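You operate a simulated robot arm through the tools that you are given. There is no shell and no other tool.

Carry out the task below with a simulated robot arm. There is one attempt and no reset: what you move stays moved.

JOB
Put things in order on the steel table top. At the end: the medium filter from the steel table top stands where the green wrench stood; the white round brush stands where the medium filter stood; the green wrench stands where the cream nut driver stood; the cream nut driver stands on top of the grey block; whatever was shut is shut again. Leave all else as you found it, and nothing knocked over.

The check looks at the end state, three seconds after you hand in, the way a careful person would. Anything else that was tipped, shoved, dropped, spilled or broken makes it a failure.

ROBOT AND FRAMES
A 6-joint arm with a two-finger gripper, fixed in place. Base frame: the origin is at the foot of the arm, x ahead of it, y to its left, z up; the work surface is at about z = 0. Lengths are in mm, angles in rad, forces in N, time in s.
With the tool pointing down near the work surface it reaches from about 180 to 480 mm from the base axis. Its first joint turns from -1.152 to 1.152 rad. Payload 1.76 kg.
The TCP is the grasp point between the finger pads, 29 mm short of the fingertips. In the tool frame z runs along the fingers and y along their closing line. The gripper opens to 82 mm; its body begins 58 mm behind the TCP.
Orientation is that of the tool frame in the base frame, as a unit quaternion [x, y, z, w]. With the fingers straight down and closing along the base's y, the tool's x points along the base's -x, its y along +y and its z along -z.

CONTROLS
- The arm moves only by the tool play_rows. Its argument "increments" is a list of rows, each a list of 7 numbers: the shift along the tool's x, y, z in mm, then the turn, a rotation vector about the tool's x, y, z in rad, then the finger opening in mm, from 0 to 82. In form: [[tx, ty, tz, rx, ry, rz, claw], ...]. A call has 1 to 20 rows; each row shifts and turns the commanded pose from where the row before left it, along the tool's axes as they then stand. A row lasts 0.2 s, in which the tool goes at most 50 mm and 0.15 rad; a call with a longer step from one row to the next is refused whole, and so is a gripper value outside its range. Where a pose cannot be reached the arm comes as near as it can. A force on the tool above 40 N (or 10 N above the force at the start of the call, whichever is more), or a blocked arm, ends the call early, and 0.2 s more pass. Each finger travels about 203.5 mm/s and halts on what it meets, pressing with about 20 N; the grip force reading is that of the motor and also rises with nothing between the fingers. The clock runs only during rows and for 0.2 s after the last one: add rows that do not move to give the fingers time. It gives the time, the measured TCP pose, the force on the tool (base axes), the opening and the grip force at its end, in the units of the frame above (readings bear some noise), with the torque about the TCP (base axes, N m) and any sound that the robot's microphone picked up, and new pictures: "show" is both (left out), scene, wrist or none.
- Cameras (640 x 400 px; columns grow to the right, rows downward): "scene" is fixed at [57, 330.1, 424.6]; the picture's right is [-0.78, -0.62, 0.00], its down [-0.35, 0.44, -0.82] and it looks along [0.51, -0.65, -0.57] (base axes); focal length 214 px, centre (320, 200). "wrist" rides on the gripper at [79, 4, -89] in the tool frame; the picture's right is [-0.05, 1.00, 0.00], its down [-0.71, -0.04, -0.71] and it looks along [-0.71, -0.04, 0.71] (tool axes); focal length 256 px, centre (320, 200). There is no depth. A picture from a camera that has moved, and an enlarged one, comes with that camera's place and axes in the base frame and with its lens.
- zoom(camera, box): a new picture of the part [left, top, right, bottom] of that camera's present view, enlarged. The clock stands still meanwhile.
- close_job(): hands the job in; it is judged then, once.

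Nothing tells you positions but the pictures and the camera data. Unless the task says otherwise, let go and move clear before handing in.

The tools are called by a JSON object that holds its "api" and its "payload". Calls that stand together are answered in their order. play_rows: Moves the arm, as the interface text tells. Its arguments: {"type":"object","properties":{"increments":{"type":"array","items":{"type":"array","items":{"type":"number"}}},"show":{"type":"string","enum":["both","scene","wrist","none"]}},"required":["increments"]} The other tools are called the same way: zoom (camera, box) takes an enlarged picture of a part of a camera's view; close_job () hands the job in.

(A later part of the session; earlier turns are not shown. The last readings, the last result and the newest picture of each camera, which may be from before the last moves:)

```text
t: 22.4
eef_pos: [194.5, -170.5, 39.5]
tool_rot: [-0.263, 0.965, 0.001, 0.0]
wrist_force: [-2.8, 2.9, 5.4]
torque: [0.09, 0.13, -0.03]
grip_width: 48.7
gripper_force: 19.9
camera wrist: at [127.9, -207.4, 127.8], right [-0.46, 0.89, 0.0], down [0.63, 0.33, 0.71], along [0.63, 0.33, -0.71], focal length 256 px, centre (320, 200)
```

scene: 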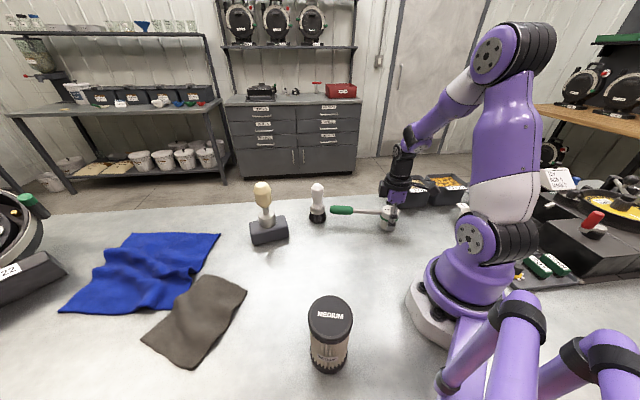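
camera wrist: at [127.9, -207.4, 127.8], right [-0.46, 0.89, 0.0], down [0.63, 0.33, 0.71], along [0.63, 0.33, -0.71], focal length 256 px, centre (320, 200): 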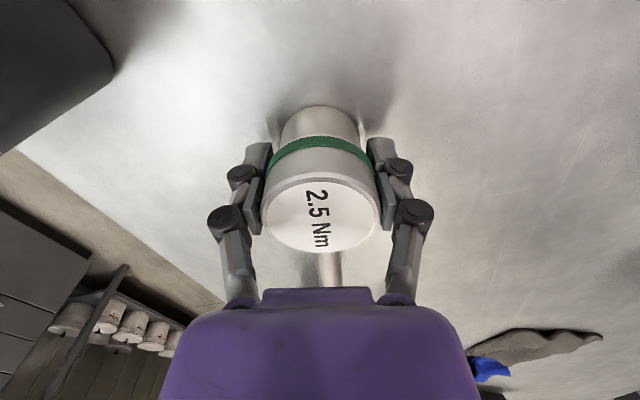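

The head is gripped (48.7 mm, 20 N). I'll lift a little first to see that the handle stays level.

{"api": "play_rows", "payload": {"increments": [[0, 0, -6, 0, 0, 0, 34], [0, 0, -10, 0, 0, 0, 34], [0, 0, -14, 0, 0, 0, 34], [0, 0, 0, 0, 0, 0, 34]], "show": "wrist"}}

{"api": "zoom", "payload": {"camera": "scene", "box": [300, 150, 420, 240]}}

```text
t: 23.4
eef_pos: [195.5, -169.4, 67.1]
tool_rot: [-0.264, 0.965, 0.0, 0.001]
wrist_force: [0.0, -0.3, 0.1]
torque: [0.02, 0.05, 0.01]
grip_width: 49.7
gripper_force: 20.2
camera wrist: at [128.0, -207.0, 156.3], right [-0.46, 0.89, 0.0], down [0.63, 0.33, 0.71], along [0.63, 0.33, -0.71], focal length 256 px, centre (320, 200)
```

wrist: 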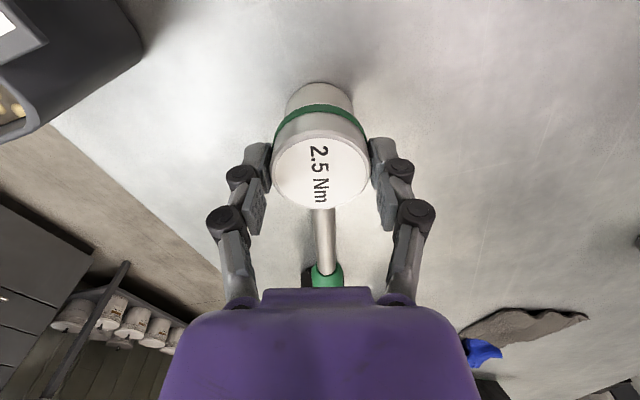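

```text
4.44 times, centred on (360, 195) of scene
camera zoom: at [57.0, 330.1, 424.6], right [-0.78, -0.62, 0.0], down [-0.35, 0.44, -0.82], along [0.51, -0.65, -0.57], focal length 953 px, centre (142, 222)
```

zoom: 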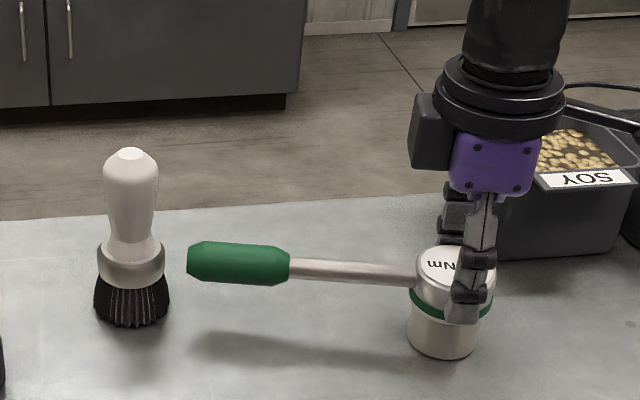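

The fingers slid up the head instead of lifting it — the wrench stayed on the table. I'll check whether it shifted, then open, go back down lower and test the hold with small lifts.

{"api": "zoom", "payload": {"camera": "wrist", "box": [220, 60, 420, 290]}}

{"api": "zoom", "payload": {"camera": "scene", "box": [365, 180, 425, 240]}}

```text
1.74 times, centred on (320, 175) of wrist
camera zoom: at [128.0, -207.0, 156.3], right [-0.46, 0.89, 0.0], down [0.63, 0.33, 0.71], along [0.63, 0.33, -0.71], focal length 445 px, centre (320, 244)
```

zoom: 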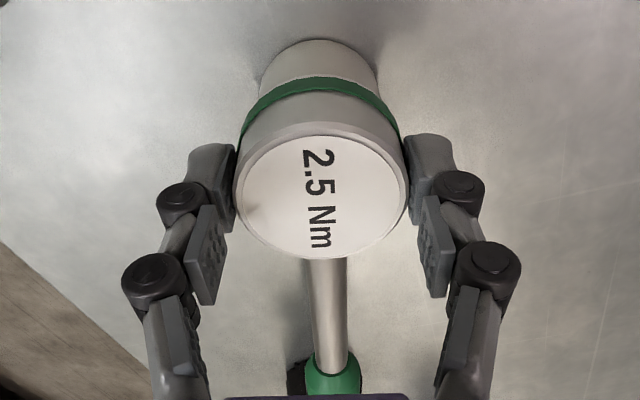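

```text
6.67 times, centred on (395, 210) of scene
camera zoom: at [57.0, 330.1, 424.6], right [-0.78, -0.62, 0.0], down [-0.35, 0.44, -0.82], along [0.51, -0.65, -0.57], focal length 1430 px, centre (-180, 133)
```

zoom: 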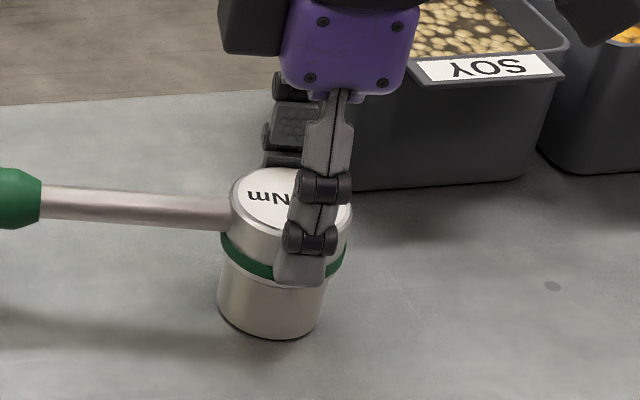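

The wrench hasn't moved; the distal pads only reach about 30 mm above the tips, and there is a band with a narrower section below it. I'll open, go lower so the pads sit on the narrower part under the band, and re-grip.

{"api": "play_rows", "payload": {"increments": [[0, 0, 0, 0, 0, 0, 60], [0, 0, 0, 0, 0, 0, 82], [0, 0, 12, 0, 0, 0, 82], [0, 0, 12, 0, 0, 0, 82], [0, 0, 7, 0, 0, 0, 82], [0, 0, 3, 0, 0, 0, 82], [0, 0, 0, 0, 0, 0, 82]]}}

{"api": "zoom", "payload": {"camera": "scene", "box": [365, 180, 425, 240]}}

```text
t: 25.0
eef_pos: [195.9, -169.2, 35.7]
tool_rot: [-0.263, 0.965, 0.001, 0.0]
wrist_force: [0.6, -0.4, 0.3]
torque: [0.0, 0.0, -0.03]
grip_width: 81.7
gripper_force: 0.2
camera wrist: at [127.9, -206.8, 124.0], right [-0.46, 0.89, 0.0], down [0.63, 0.33, 0.71], along [0.63, 0.33, -0.71], focal length 256 px, centre (320, 200)
```

scene: 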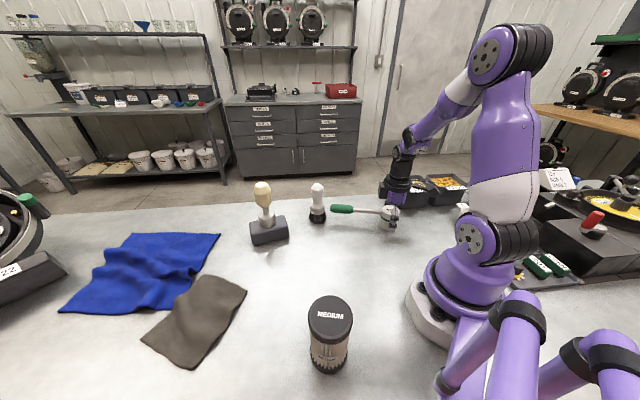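
wrist: 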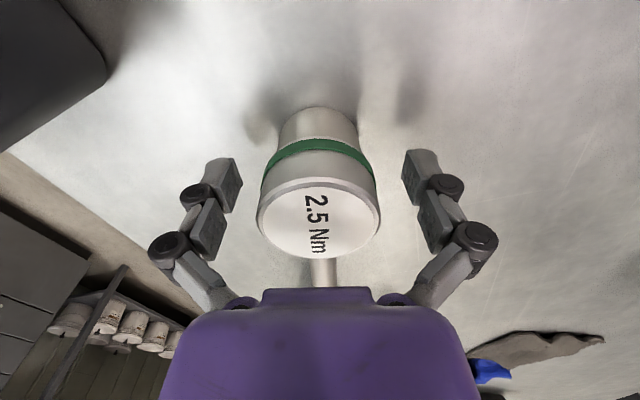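

```text
6.67 times, centred on (395, 210) of scene
camera zoom: at [57.0, 330.1, 424.6], right [-0.78, -0.62, 0.0], down [-0.35, 0.44, -0.82], along [0.51, -0.65, -0.57], focal length 1430 px, centre (-180, 133)
```

zoom: 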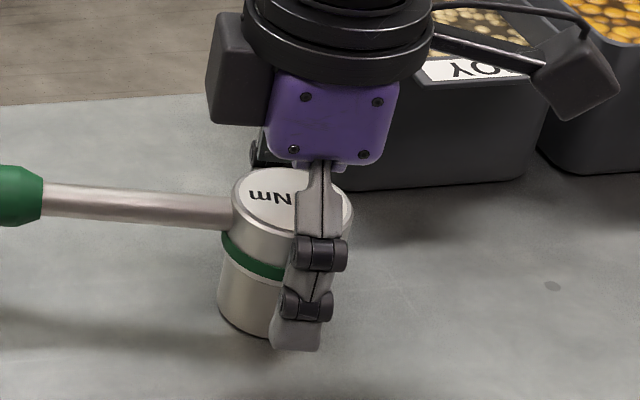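

{"api": "play_rows", "payload": {"increments": [[0, 0, 2, 0, 0, 0, 82], [0, 0, 1.5, 0, 0, 0, 82], [0, 0, 0, 0, 0, 0, 65], [0, 0, 0, 0, 0, 0, 52], [0, 0, 0, 0, 0, 0, 44], [0, 0, 0, 0, 0, 0, 34], [0, 0, 0, 0, 0, 0, 25], [0, 0, 0, 0, 0, 0, 25]]}}

{"api": "zoom", "payload": {"camera": "scene", "box": [365, 180, 425, 240]}}

{"api": "zoom", "payload": {"camera": "wrist", "box": [200, 80, 440, 280]}}

```text
t: 26.8
eef_pos: [196.1, -169.5, 31.5]
tool_rot: [-0.264, 0.965, 0.0, 0.001]
wrist_force: [-0.6, -1.4, 7.8]
torque: [0.04, 0.03, -0.02]
grip_width: 48.2
gripper_force: 19.8
camera wrist: at [128.2, -207.3, 120.3], right [-0.46, 0.89, 0.0], down [0.63, 0.33, 0.71], along [0.63, 0.33, -0.71], focal length 256 px, centre (320, 200)
```

scene: 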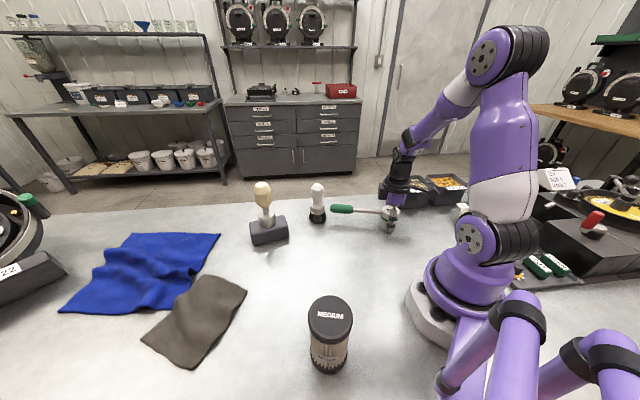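
wrist: 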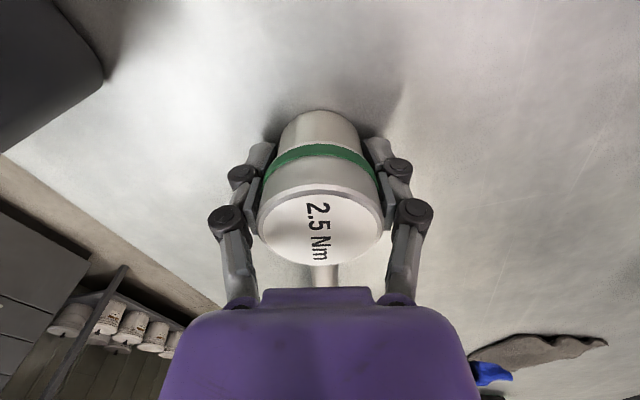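

```text
6.67 times, centred on (395, 210) of scene
camera zoom: at [57.0, 330.1, 424.6], right [-0.78, -0.62, 0.0], down [-0.35, 0.44, -0.82], along [0.51, -0.65, -0.57], focal length 1430 px, centre (-180, 133)
```

zoom: 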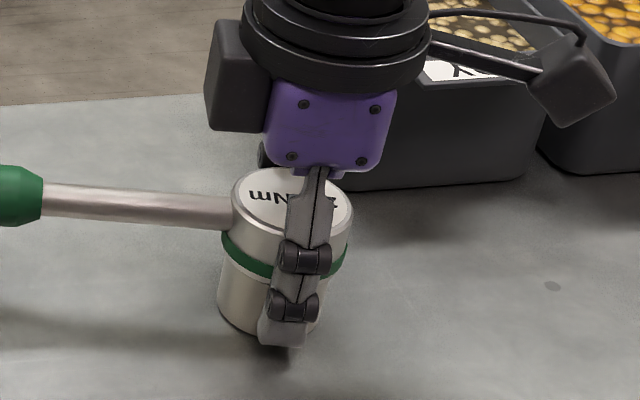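

```text
2.00 times, centred on (320, 180) of wrist
camera zoom: at [128.2, -207.3, 120.3], right [-0.46, 0.89, 0.0], down [0.63, 0.33, 0.71], along [0.63, 0.33, -0.71], focal length 512 px, centre (320, 240)
```

zoom: 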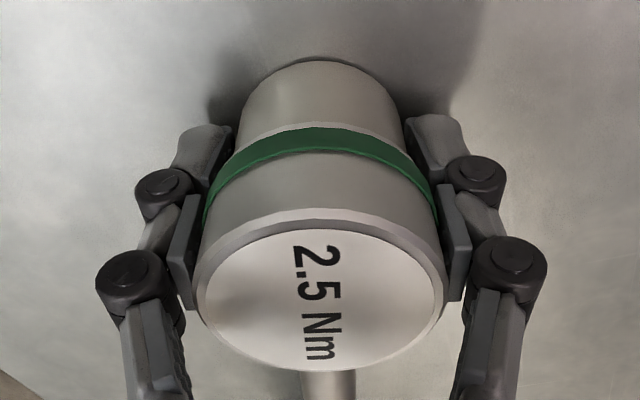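

Now a slow lift test, reading the force each step.

{"api": "play_rows", "payload": {"increments": [[0, 0, -1.5, 0, 0, 0, 25], [0, 0, 0, 0, 0, 0, 25]], "show": "none"}}

{"api": "play_rows", "payload": {"increments": [[0, 0, -1.5, 0, 0, 0, 25], [0, 0, 0, 0, 0, 0, 25]], "show": "none"}}

{"api": "play_rows", "payload": {"increments": [[0, 0, -2, 0, 0, 0, 25], [0, 0, 0, 0, 0, 0, 25]]}}

```text
t: 27.4
eef_pos: [196.2, -168.6, 31.4]
tool_rot: [-0.264, 0.965, 0.001, 0.0]
wrist_force: [-0.7, 0.1, 0.0]
torque: [-0.05, 0.06, -0.01]
grip_width: 48.1
gripper_force: 19.8
```

```text
t: 28.0
eef_pos: [197.0, -169.4, 34.6]
tool_rot: [-0.264, 0.964, 0.001, 0.001]
wrist_force: [0.1, 0.1, -5.4]
torque: [-0.05, 0.04, 0.02]
grip_width: 48.0
gripper_force: 20.2
```

```text
t: 28.6
eef_pos: [197.2, -170.0, 36.8]
tool_rot: [-0.265, 0.964, 0.0, 0.001]
wrist_force: [0.3, 0.1, -5.4]
torque: [-0.04, 0.06, -0.02]
grip_width: 48.3
gripper_force: 19.9
camera wrist: at [128.5, -207.1, 125.3], right [-0.46, 0.89, 0.0], down [0.63, 0.33, 0.71], along [0.63, 0.33, -0.71], focal length 256 px, centre (320, 200)
```

scene: 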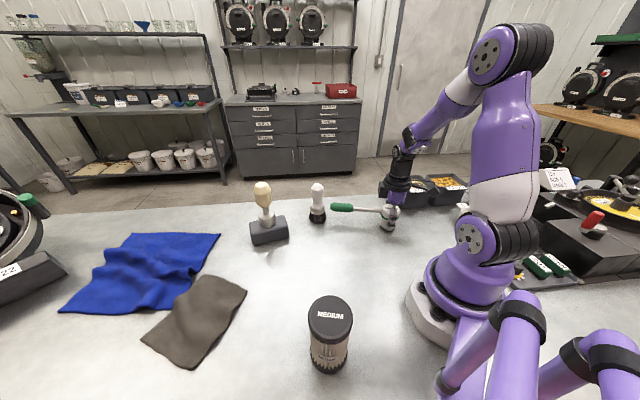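
wrist: 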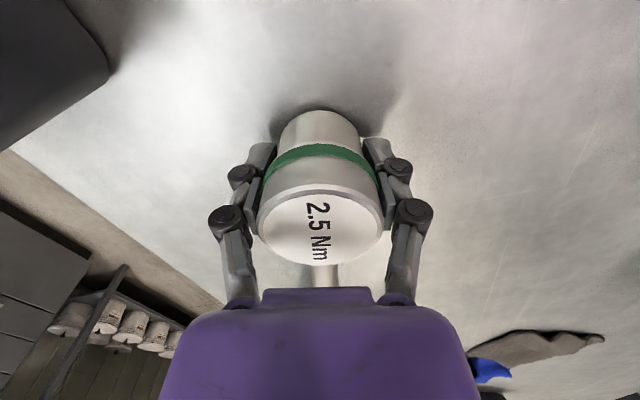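

Now the force reads a steady -5.4 N and the head hasn't slid in the grip: the wrench is lifting. I'll check it's level.

{"api": "zoom", "payload": {"camera": "scene", "box": [320, 175, 420, 245]}}

{"api": "play_rows", "payload": {"increments": [[0, 0, -3, 0, 0, 0, 25], [0, 0, -5, 0, 0, 0, 25], [0, 0, -7, 0, 0, 0, 25], [0, 0, 0, 0, 0, 0, 25]], "show": "wrist"}}

{"api": "zoom", "payload": {"camera": "scene", "box": [320, 165, 420, 235]}}

```text
5.71 times, centred on (370, 210) of scene
camera zoom: at [57.0, 330.1, 424.6], right [-0.78, -0.62, 0.0], down [-0.35, 0.44, -0.82], along [0.51, -0.65, -0.57], focal length 1226 px, centre (34, 143)
```

zoom: 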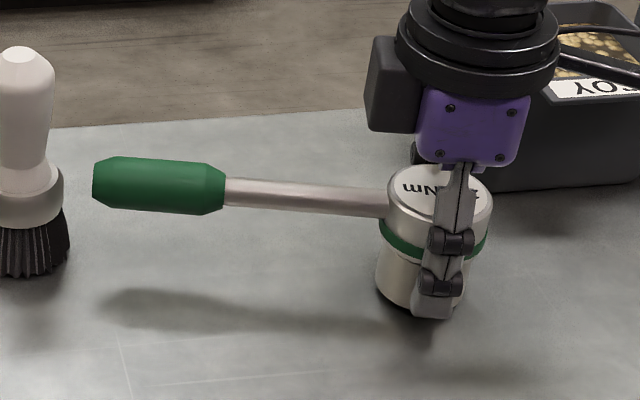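

```text
t: 29.6
eef_pos: [196.1, -169.4, 51.9]
tool_rot: [-0.264, 0.965, 0.001, 0.001]
wrist_force: [-0.1, -0.4, -6.2]
torque: [-0.04, 0.06, -0.01]
grip_width: 48.4
gripper_force: 20.1
camera wrist: at [129.0, -207.1, 140.2], right [-0.46, 0.89, 0.0], down [0.63, 0.33, 0.71], along [0.63, 0.33, -0.71], focal length 256 px, centre (320, 200)
```

wrist: 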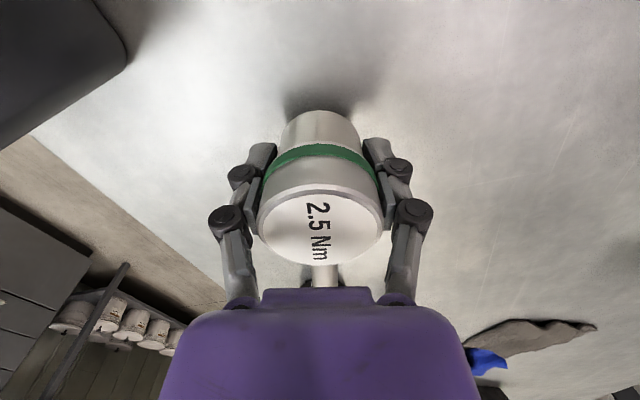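

```text
5.71 times, centred on (370, 200) of scene
camera zoom: at [57.0, 330.1, 424.6], right [-0.78, -0.62, 0.0], down [-0.35, 0.44, -0.82], along [0.51, -0.65, -0.57], focal length 1226 px, centre (34, 200)
```

zoom: 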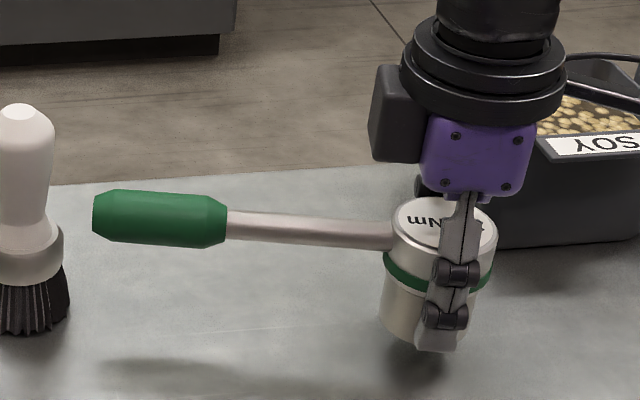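

The wrench is held level, about 0.55 kg. I'll lift it well above the brush height and carry it across to the nut driver's old spot, keeping its heading.

{"api": "play_rows", "payload": {"increments": [[0, 0, -15, 0, 0, 0, 25], [0, 0, -20, 0, 0, 0, 25], [0, 0, -20, 0, 0, 0, 25], [0, 0, -20, 0, 0, 0, 25], [0, 0, -20, 0, 0, 0, 25], [0, 0, -10, 0, 0, 0, 25], [0, 0, 0, 0, 0, 0, 25]]}}

```text
t: 31.2
eef_pos: [196.5, -169.2, 156.9]
tool_rot: [-0.264, 0.965, 0.002, 0.001]
wrist_force: [-0.1, 0.1, -6.4]
torque: [0.0, 0.06, 0.0]
grip_width: 48.2
gripper_force: 20.1
camera wrist: at [128.2, -206.9, 245.6], right [-0.46, 0.89, 0.0], down [0.63, 0.33, 0.71], along [0.63, 0.33, -0.71], focal length 256 px, centre (320, 200)
```

scene: 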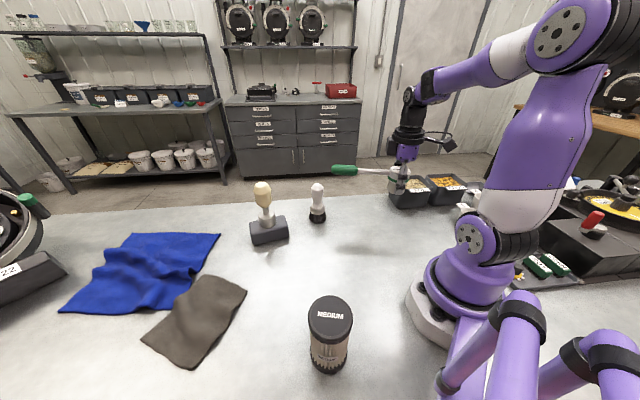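
wrist: 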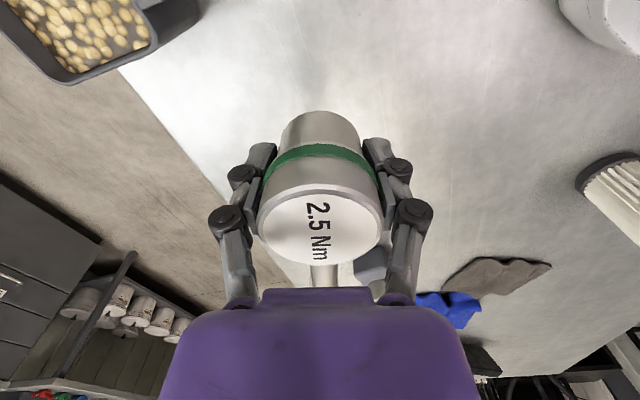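

{"api": "play_rows", "payload": {"increments": [[-6.9, 7.98, 0, 0, 0, 0, 25], [-13.79, 15.96, 0, 0, 0, 0, 25], [-13.79, 15.96, 0, 0, 0, 0, 25], [-13.79, 15.96, 0, 0, 0, 0, 25], [-13.79, 15.96, 0, 0, 0, 0, 25], [-13.79, 15.96, 0, 0, 0, 0, 25], [-13.79, 15.96, 0, 0, 0, 0, 25], [-13.79, 15.96, 0, 0, 0, 0, 25], [-13.79, 15.96, 0, 0, 0, 0, 25], [-13.79, 15.96, 0, 0, 0, 0, 25], [-13.79, 15.96, 0, 0, 0, 0, 25], [-13.79, 15.96, 0, 0, 0, 0, 25], [-13.79, 15.96, 0, 0, 0, 0, 25], [-13.79, 15.96, 0, 0, 0, 0, 25], [-13.79, 15.96, 0, 0, 0, 0, 25], [-6.9, 7.98, 0, 0, 0, 0, 25], [0, 0, 0, 0, 0, 0, 25]]}}

{"api": "zoom", "payload": {"camera": "scene", "box": [200, 160, 360, 300]}}

```text
t: 34.8
eef_pos: [250.2, 143.5, 157.6]
tool_rot: [-0.263, 0.965, 0.0, 0.0]
wrist_force: [-0.1, -0.1, -5.9]
torque: [-0.03, 0.04, -0.01]
grip_width: 48.1
gripper_force: 20.4
camera wrist: at [183.1, 105.4, 246.9], right [-0.46, 0.89, 0.0], down [0.63, 0.33, 0.71], along [0.63, 0.33, -0.71], focal length 256 px, centre (320, 200)
```

scene: 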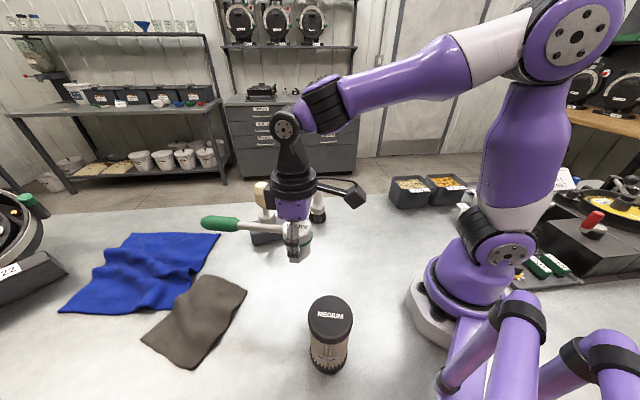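
wrist: 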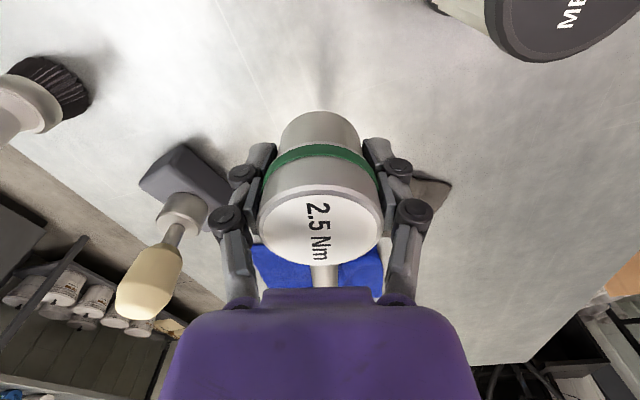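

```text
2.86 times, centred on (280, 230) of scene
camera zoom: at [57.0, 330.1, 424.6], right [-0.78, -0.62, 0.0], down [-0.35, 0.44, -0.82], along [0.51, -0.65, -0.57], focal length 613 px, centre (434, 114)
```

zoom: 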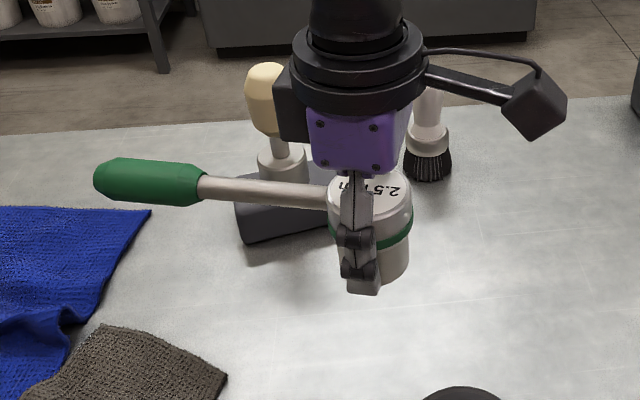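

It's over the spot (about 1 mm off). I'll lower most of the way, then creep.

{"api": "play_rows", "payload": {"increments": [[0, -0.8, 10, 0, 0, 0, 25], [0, 0, 20, 0, 0, 0, 25], [0, 0, 20, 0, 0, 0, 25], [0, 0, 20, 0, 0, 0, 25], [0, 0, 20, 0, 0, 0, 25], [0, 0, 15, 0, 0, 0, 25], [0, 0, 8, 0, 0, 0, 25], [0, 0, 3, 0, 0, 0, 25], [0, 0, 0, 0, 0, 0, 25]]}}

{"api": "zoom", "payload": {"camera": "scene", "box": [200, 180, 360, 320]}}

```text
t: 36.8
eef_pos: [251.1, 141.9, 41.5]
tool_rot: [-0.263, 0.965, 0.0, 0.001]
wrist_force: [-0.6, 0.0, -6.2]
torque: [-0.04, 0.07, -0.03]
grip_width: 48.3
gripper_force: 20.0
camera wrist: at [184.2, 103.7, 130.0], right [-0.46, 0.89, 0.0], down [0.63, 0.33, 0.71], along [0.63, 0.33, -0.71], focal length 256 px, centre (320, 200)
```

scene: 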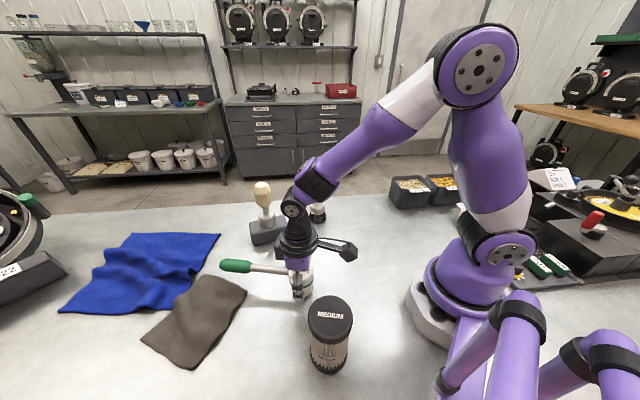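
wrist: 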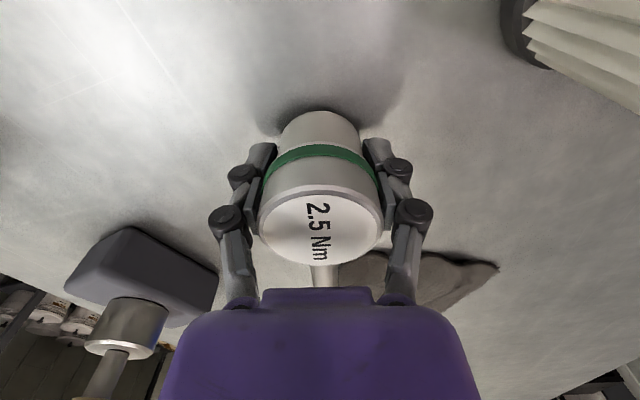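

```text
2.86 times, centred on (280, 250) of scene
camera zoom: at [57.0, 330.1, 424.6], right [-0.78, -0.62, 0.0], down [-0.35, 0.44, -0.82], along [0.51, -0.65, -0.57], focal length 613 px, centre (434, 57)
```

zoom: 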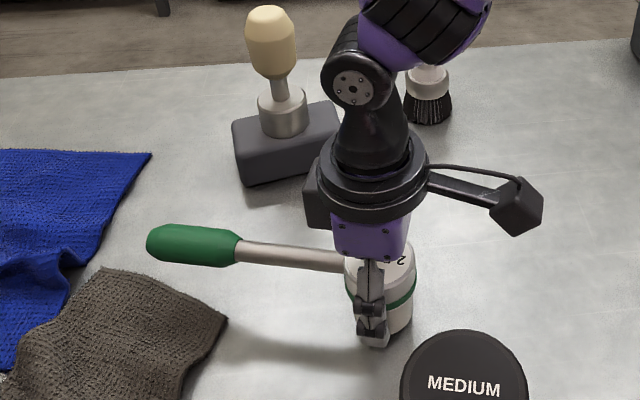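

{"api": "play_rows", "payload": {"increments": [[0, 0, 3, 0, 0, 0, 25], [0, 0, 2, 0, 0, 0, 25], [0, 0, 1.5, 0, 0, 0, 25], [0, 0, 0, 0, 0, 0, 25]], "show": "none"}}

{"api": "play_rows", "payload": {"increments": [[0, 0, 1, 0, 0, 0, 25], [0, 0, 0, 0, 0, 0, 25]], "show": "none"}}

{"api": "play_rows", "payload": {"increments": [[0, 0, 1, 0, 0, 0, 25], [0, 0, 0, 0, 0, 0, 25]]}}

```text
t: 37.8
eef_pos: [251.8, 141.8, 34.7]
tool_rot: [-0.264, 0.965, -0.001, 0.0]
wrist_force: [0.7, -0.4, -5.1]
torque: [-0.06, 0.06, 0.01]
grip_width: 48.2
gripper_force: 20.4
```

```text
t: 38.4
eef_pos: [252.7, 141.8, 33.9]
tool_rot: [-0.264, 0.964, 0.0, 0.0]
wrist_force: [-0.5, 0.2, -6.0]
torque: [-0.03, 0.06, -0.03]
grip_width: 48.2
gripper_force: 20.1
```

```text
t: 39.0
eef_pos: [251.6, 140.9, 33.1]
tool_rot: [-0.263, 0.965, 0.0, 0.001]
wrist_force: [-0.1, 0.7, -5.5]
torque: [-0.03, 0.05, -0.02]
grip_width: 48.1
gripper_force: 19.8
camera wrist: at [184.1, 103.8, 121.7], right [-0.46, 0.89, 0.0], down [0.63, 0.33, 0.71], along [0.63, 0.33, -0.71], focal length 256 px, centre (320, 200)
```

scene: 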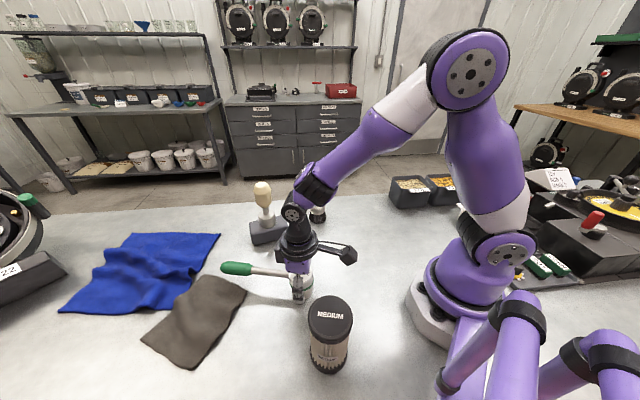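
wrist: 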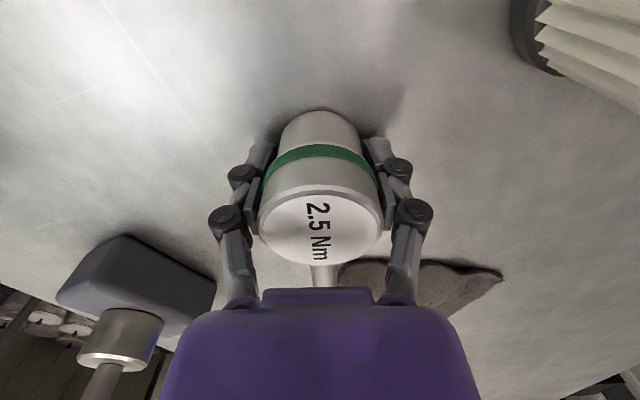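

Still hanging; close to the table now. I'll creep the last millimetres.

{"api": "play_rows", "payload": {"increments": [[0, 0, 0.7, 0, 0, 0, 25], [0, 0, 0, 0, 0, 0, 25]], "show": "none"}}

{"api": "play_rows", "payload": {"increments": [[0, 0, 0.7, 0, 0, 0, 25], [0, 0, 0, 0, 0, 0, 25]], "show": "none"}}

{"api": "play_rows", "payload": {"increments": [[0, 0, 0.7, 0, 0, 0, 25], [0, 0, 0, 0, 0, 0, 25]], "show": "none"}}

```text
t: 39.6
eef_pos: [252.2, 142.1, 31.7]
tool_rot: [-0.264, 0.964, -0.001, 0.001]
wrist_force: [-0.4, 0.4, -4.3]
torque: [-0.02, 0.07, 0.0]
grip_width: 48.1
gripper_force: 19.9
```

```text
t: 40.2
eef_pos: [251.7, 140.6, 31.6]
tool_rot: [-0.264, 0.965, 0.0, 0.001]
wrist_force: [-4.0, -4.2, 12.5]
torque: [0.0, -0.1, -0.07]
grip_width: 48.1
gripper_force: 19.7
```

```text
t: 40.8
eef_pos: [251.4, 142.1, 31.4]
tool_rot: [-0.264, 0.964, 0.002, 0.001]
wrist_force: [-4.2, -3.5, 15.4]
torque: [0.0, 0.02, -0.02]
grip_width: 48.5
gripper_force: 19.5
```

The head is on the table (+15 N). I'll ease off slightly and open.

{"api": "play_rows", "payload": {"increments": [[0, 0, -0.7, 0, 0, 0, 25], [0, 0, 0, 0, 0, 0, 46], [0, 0, 0, 0, 0, 0, 50], [0, 0, 0, 0, 0, 0, 58], [0, 0, 0, 0, 0, 0, 70], [0, 0, 0, 0, 0, 0, 82], [0, 0, 0, 0, 0, 0, 82]]}}

{"api": "zoom", "payload": {"camera": "scene", "box": [200, 230, 360, 350]}}

{"api": "zoom", "payload": {"camera": "wrist", "box": [200, 80, 440, 280]}}

```text
t: 42.4
eef_pos: [252.4, 141.8, 33.1]
tool_rot: [-0.264, 0.965, 0.0, 0.001]
wrist_force: [0.0, -0.7, 0.2]
torque: [0.01, 0.0, -0.01]
grip_width: 82.1
gripper_force: 0.0
camera wrist: at [184.3, 104.0, 120.5], right [-0.46, 0.89, 0.0], down [0.63, 0.33, 0.71], along [0.63, 0.33, -0.71], focal length 256 px, centre (320, 200)
```

scene: 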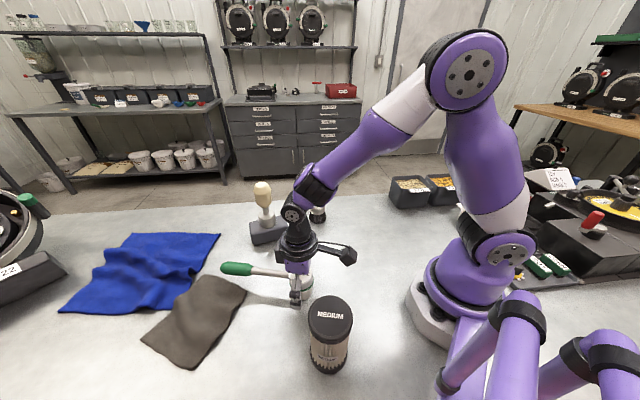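
wrist: 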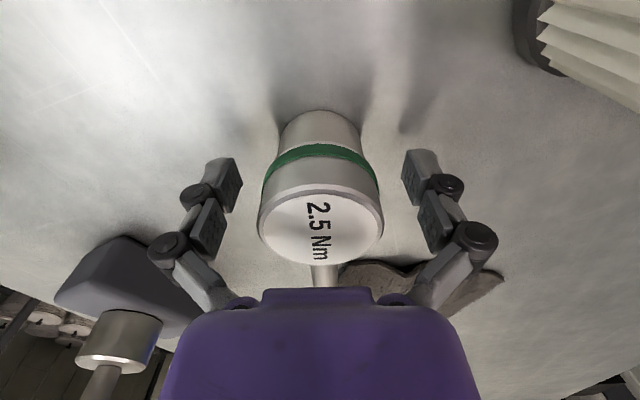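

```text
3.33 times, centred on (280, 290) of scene
camera zoom: at [57.0, 330.1, 424.6], right [-0.78, -0.62, 0.0], down [-0.35, 0.44, -0.82], along [0.51, -0.65, -0.57], focal length 715 px, centre (453, -100)
```

zoom: 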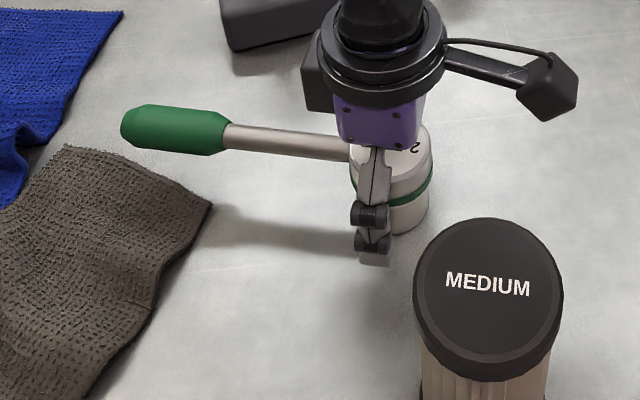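

```text
2.00 times, centred on (320, 180) of wrist
camera zoom: at [184.3, 104.0, 120.5], right [-0.46, 0.89, 0.0], down [0.63, 0.33, 0.71], along [0.63, 0.33, -0.71], focal length 512 px, centre (320, 240)
```

zoom: 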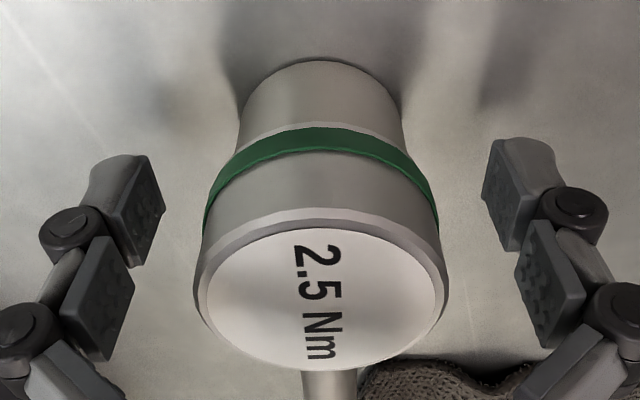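

The wrench stands where the nut driver stood. I'll rise straight up and go above the filter to measure it.

{"api": "play_rows", "payload": {"increments": [[0, 0, -15, 0, 0, 0, 82], [0, 0, -25, 0, 0, 0, 82], [0, 0, -30, 0, 0, 0, 82], [0, 0, -30, 0, 0, 0, 82], [0, 0, -30, 0, 0, 0, 82], [0, 0, -30, 0, 0, 0, 82], [0, 0, -30, 0, 0, 0, 82], [17, 26, 0, 0, 0, 0, 82], [17, 26, 0, 0, 0, 0, 82], [17, 26, 0, 0, 0, 0, 82], [17, 26, 0, 0, 0, 0, 82], [0, 0, 0, 0, 0, 0, 82]]}}

{"api": "zoom", "payload": {"camera": "wrist", "box": [240, 0, 400, 140]}}

{"api": "zoom", "payload": {"camera": "scene", "box": [200, 230, 360, 350]}}

```text
t: 45.0
eef_pos: [139.8, 196.5, 221.0]
tool_rot: [-0.263, 0.965, 0.0, 0.001]
wrist_force: [-0.1, 0.6, -0.6]
torque: [0.03, 0.0, -0.02]
grip_width: 82.2
gripper_force: 0.0
camera wrist: at [72.5, 158.5, 309.2], right [-0.46, 0.89, 0.0], down [0.63, 0.33, 0.71], along [0.63, 0.33, -0.71], focal length 256 px, centre (320, 200)
```

scene: 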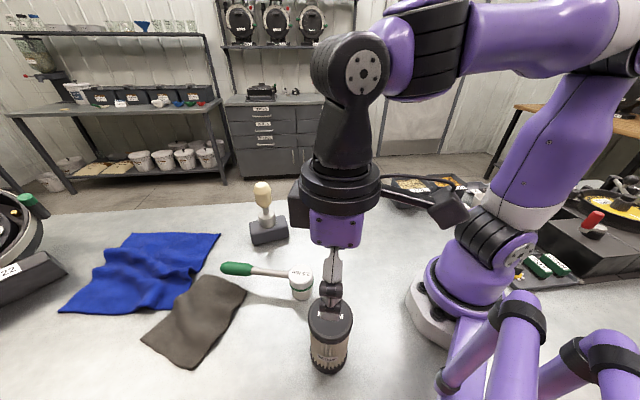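
wrist: 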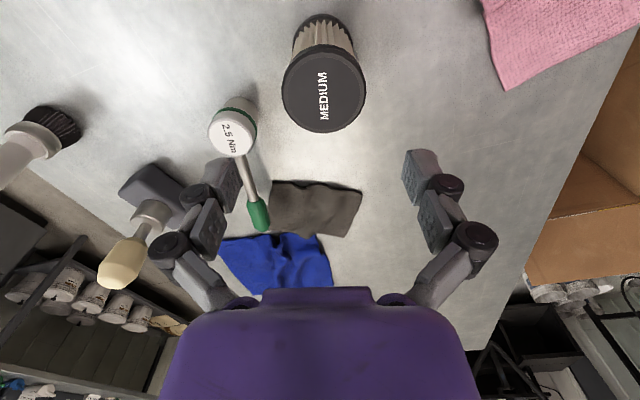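

```text
2.86 times, centred on (320, 70) of wrist
camera zoom: at [72.5, 158.5, 309.2], right [-0.46, 0.89, 0.0], down [0.63, 0.33, 0.71], along [0.63, 0.33, -0.71], focal length 731 px, centre (320, 571)
```

zoom: 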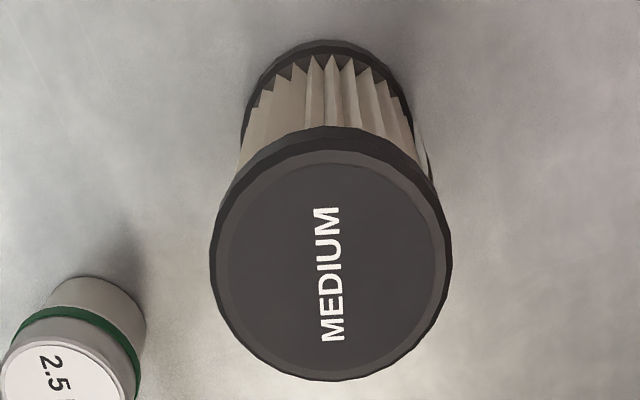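

```text
3.33 times, centred on (280, 290) of scene
camera zoom: at [57.0, 330.1, 424.6], right [-0.78, -0.62, 0.0], down [-0.35, 0.44, -0.82], along [0.51, -0.65, -0.57], focal length 715 px, centre (453, -100)
```

zoom: 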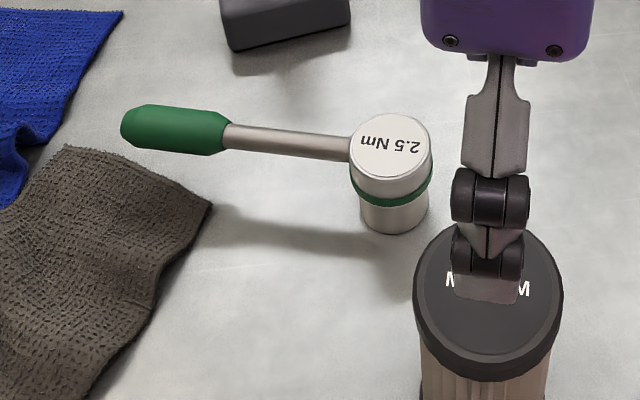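

The filter is at about (142.7,199), lid about 65 mm wide, top around z=112. I'll trim 2–3 mm and descend to just above the lid for a check.

{"api": "play_rows", "payload": {"increments": [[-2, 3, 0, 0, 0, 0, 82], [0, 0, 25, 0, 0, 0, 82], [0, 0, 25, 0, 0, 0, 82], [0, 0, 18, 0, 0, 0, 82], [0, 0, 0, 0, 0, 0, 82]]}}

{"api": "zoom", "payload": {"camera": "wrist", "box": [180, 30, 460, 230]}}

{"api": "zoom", "payload": {"camera": "scene", "box": [270, 230, 400, 390]}}

```text
t: 46.2
eef_pos: [139.4, 199.5, 151.3]
tool_rot: [-0.264, 0.965, 0.0, 0.001]
wrist_force: [0.0, -0.2, -0.5]
torque: [0.03, -0.03, 0.01]
grip_width: 82.0
gripper_force: 0.0
camera wrist: at [72.8, 161.3, 240.7], right [-0.46, 0.89, 0.0], down [0.63, 0.33, 0.71], along [0.63, 0.33, -0.71], focal length 256 px, centre (320, 200)
```

scene: 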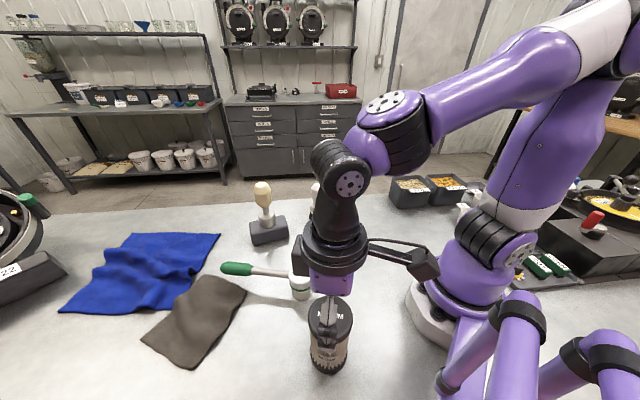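
wrist: 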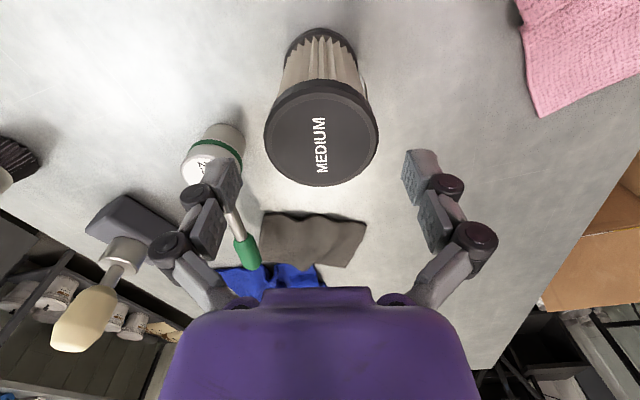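

```text
2.00 times, centred on (320, 130) of wrist
camera zoom: at [72.8, 161.3, 240.7], right [-0.46, 0.89, 0.0], down [0.63, 0.33, 0.71], along [0.63, 0.33, -0.71], focal length 512 px, centre (320, 340)
```

zoom: 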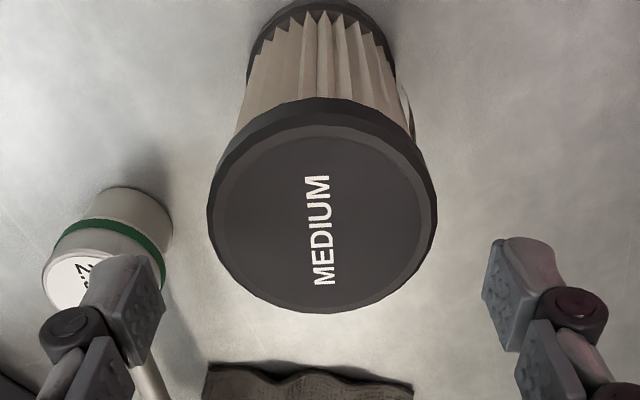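

```text
2.50 times, centred on (335, 310) of scene
camera zoom: at [57.0, 330.1, 424.6], right [-0.78, -0.62, 0.0], down [-0.35, 0.44, -0.82], along [0.51, -0.65, -0.57], focal length 536 px, centre (282, -75)
```

zoom: 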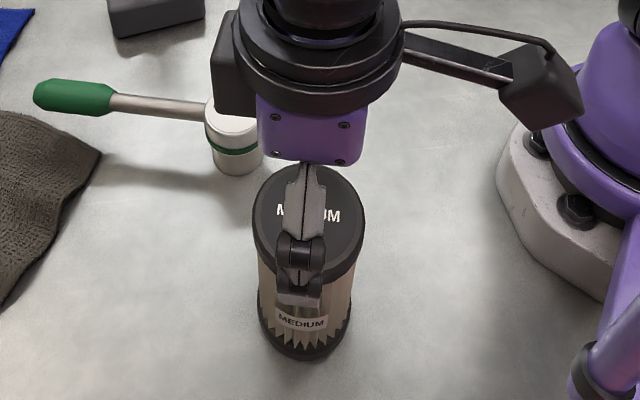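

Aligned within a millimetre. I'll descend around the filter body to below the lid, and close.

{"api": "play_rows", "payload": {"increments": [[0, 0.5, 15, 0, 0, 0, 82], [0, 0, 20, 0, 0, 0, 82], [0, 0, 20, 0, 0, 0, 82], [0, 0, 18, 0, 0, 0, 82], [0, 0, 12, 0, 0, 0, 82], [0, 0, 0, 0, 0, 0, 82]]}}

{"api": "zoom", "payload": {"camera": "scene", "box": [270, 230, 400, 390]}}

```text
t: 47.5
eef_pos: [141.2, 200.2, 72.0]
tool_rot: [-0.262, 0.965, 0.001, 0.003]
wrist_force: [-1.0, -3.4, 13.5]
torque: [-0.19, -0.27, -0.1]
grip_width: 82.3
gripper_force: 0.1
stopped in row 6: the force on the tool passed its limit at 53 N (the readings are from after the stop); the commanded pose is now the measured one
camera wrist: at [73.4, 163.3, 159.5], right [-0.46, 0.89, 0.0], down [0.62, 0.32, 0.71], along [0.63, 0.33, -0.7], focal length 256 px, centre (320, 200)
```

scene: 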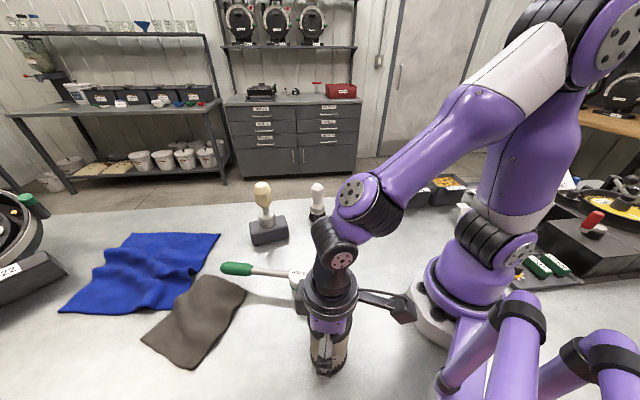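
wrist: 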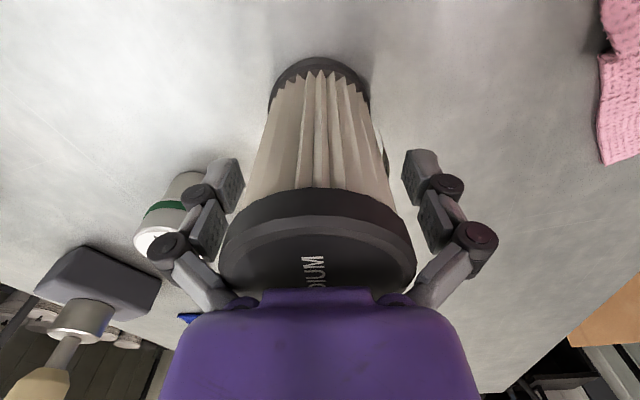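

```text
2.50 times, centred on (335, 310) of scene
camera zoom: at [57.0, 330.1, 424.6], right [-0.78, -0.62, 0.0], down [-0.35, 0.44, -0.82], along [0.51, -0.65, -0.57], focal length 536 px, centre (282, -75)
```

zoom: 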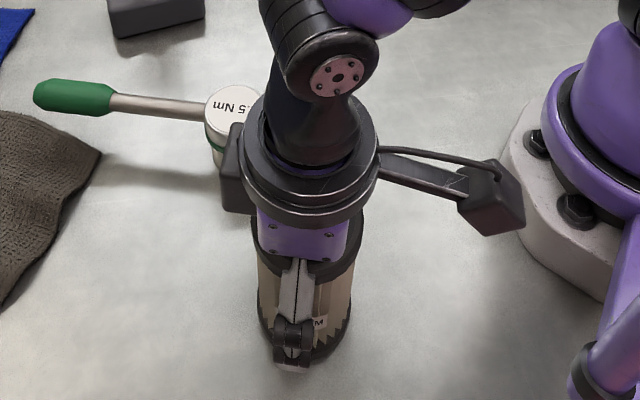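

The finger links met the lid's edge (palm region too narrow there), so I must grip higher. I'll back off straight up and check that the filter hasn't shifted.

{"api": "play_rows", "payload": {"increments": [[0, 0, -5, 0, 0, 0, 82], [0, 0, -10, 0, 0, 0, 82], [0, 0, -12, 0, 0, 0, 82], [0, 0, 0, 0, 0, 0, 82], [0, 0, 0, 0, 0, 0, 82]]}}

{"api": "zoom", "payload": {"camera": "wrist", "box": [180, 30, 460, 300]}}

{"api": "zoom", "payload": {"camera": "scene", "box": [270, 230, 400, 390]}}

```text
t: 48.6
eef_pos: [142.1, 200.7, 97.9]
tool_rot: [-0.262, 0.965, 0.0, 0.002]
wrist_force: [0.6, 0.1, -0.1]
torque: [-0.01, 0.03, 0.02]
grip_width: 81.8
gripper_force: 0.0
camera wrist: at [73.3, 163.1, 186.3], right [-0.46, 0.89, 0.0], down [0.63, 0.32, 0.71], along [0.63, 0.33, -0.7], focal length 256 px, centre (320, 200)
```

scene: 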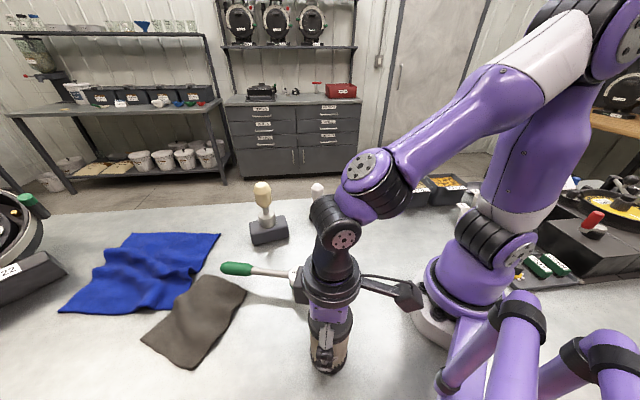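
wrist: 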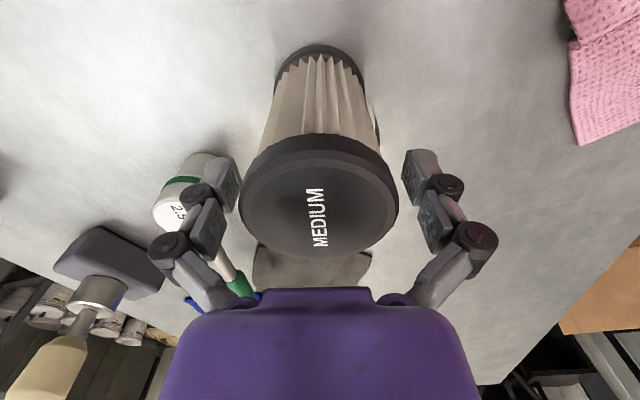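

```text
1.48 times, centred on (320, 165) of wrist
camera zoom: at [73.3, 163.1, 186.3], right [-0.46, 0.89, 0.0], down [0.63, 0.32, 0.71], along [0.63, 0.33, -0.7], focal length 379 px, centre (320, 252)
```

zoom: 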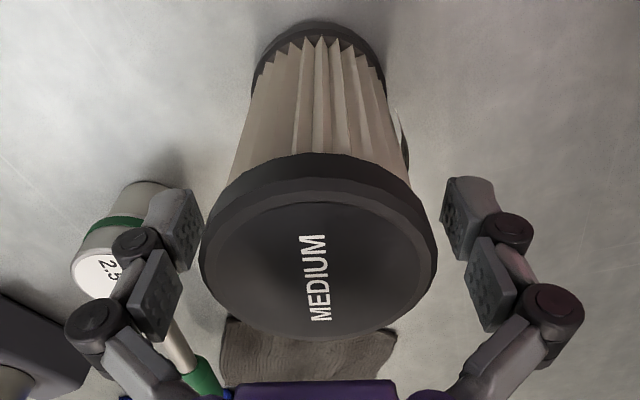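

```text
2.50 times, centred on (335, 310) of scene
camera zoom: at [57.0, 330.1, 424.6], right [-0.78, -0.62, 0.0], down [-0.35, 0.44, -0.82], along [0.51, -0.65, -0.57], focal length 536 px, centre (282, -75)
```

zoom: 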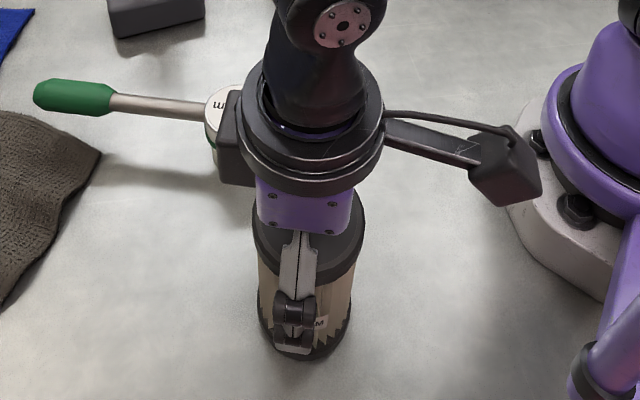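

The filter is still upright at its place. I'll remove the small tilt, trim 0.7 mm, and close on the body just below the lid.

{"api": "play_rows", "payload": {"increments": [[0, -0.7, 0, 0, 0.005, 0, 82], [0, 0, 0, 0, 0, 0, 76], [0, 0, 0, 0, 0, 0, 70], [0, 0, 0, 0, 0, 0, 64], [0, 0, 0, 0, 0, 0, 58], [0, 0, 0, 0, 0, 0, 50], [0, 0, 0, 0, 0, 0, 42], [0, 0, 0, 0, 0, 0, 40]]}}

{"api": "zoom", "payload": {"camera": "wrist", "box": [180, 30, 460, 300]}}

{"api": "zoom", "payload": {"camera": "scene", "box": [270, 230, 400, 390]}}

```text
t: 50.5
eef_pos: [141.7, 200.2, 98.0]
tool_rot: [-0.263, 0.965, -0.001, 0.001]
wrist_force: [-2.9, 1.5, 9.8]
torque: [-0.09, 0.1, -0.03]
grip_width: 61.7
gripper_force: 19.7
camera wrist: at [74.4, 163.0, 187.0], right [-0.46, 0.89, 0.0], down [0.63, 0.32, 0.71], along [0.63, 0.33, -0.71], focal length 256 px, centre (320, 200)
```

scene: 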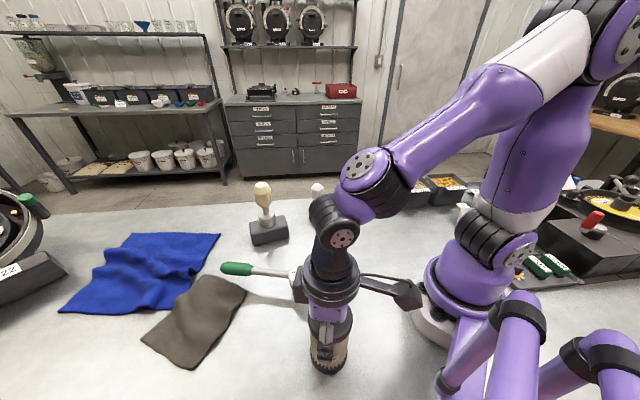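
wrist: 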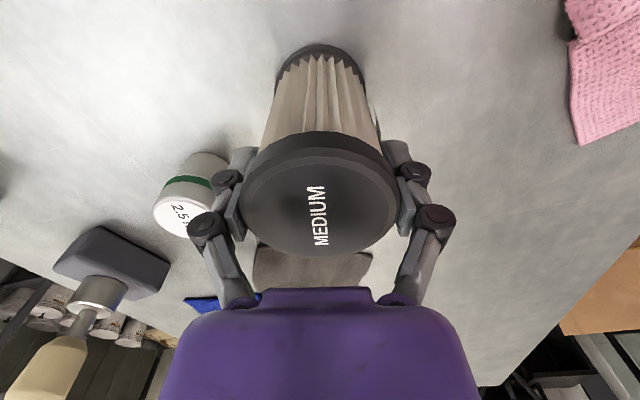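

```text
1.48 times, centred on (320, 165) of wrist
camera zoom: at [74.4, 163.0, 187.0], right [-0.46, 0.89, 0.0], down [0.63, 0.32, 0.71], along [0.63, 0.33, -0.71], focal length 379 px, centre (320, 252)
```

zoom: 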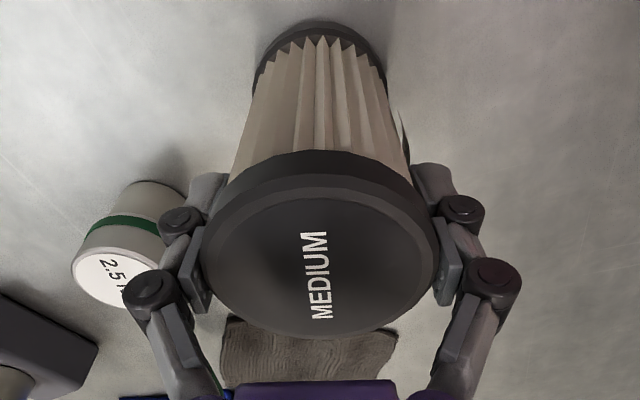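

```text
2.50 times, centred on (335, 310) of scene
camera zoom: at [57.0, 330.1, 424.6], right [-0.78, -0.62, 0.0], down [-0.35, 0.44, -0.82], along [0.51, -0.65, -0.57], focal length 536 px, centre (282, -75)
```

zoom: 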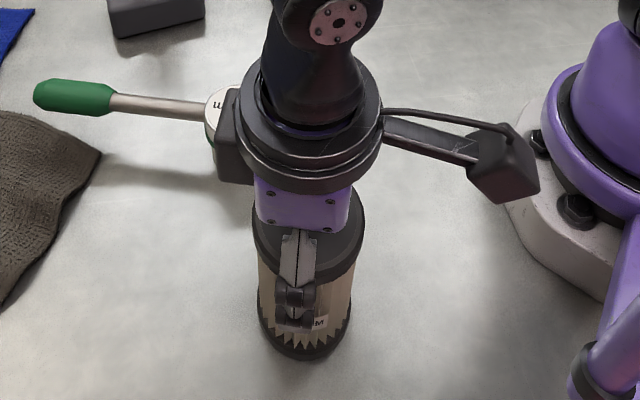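

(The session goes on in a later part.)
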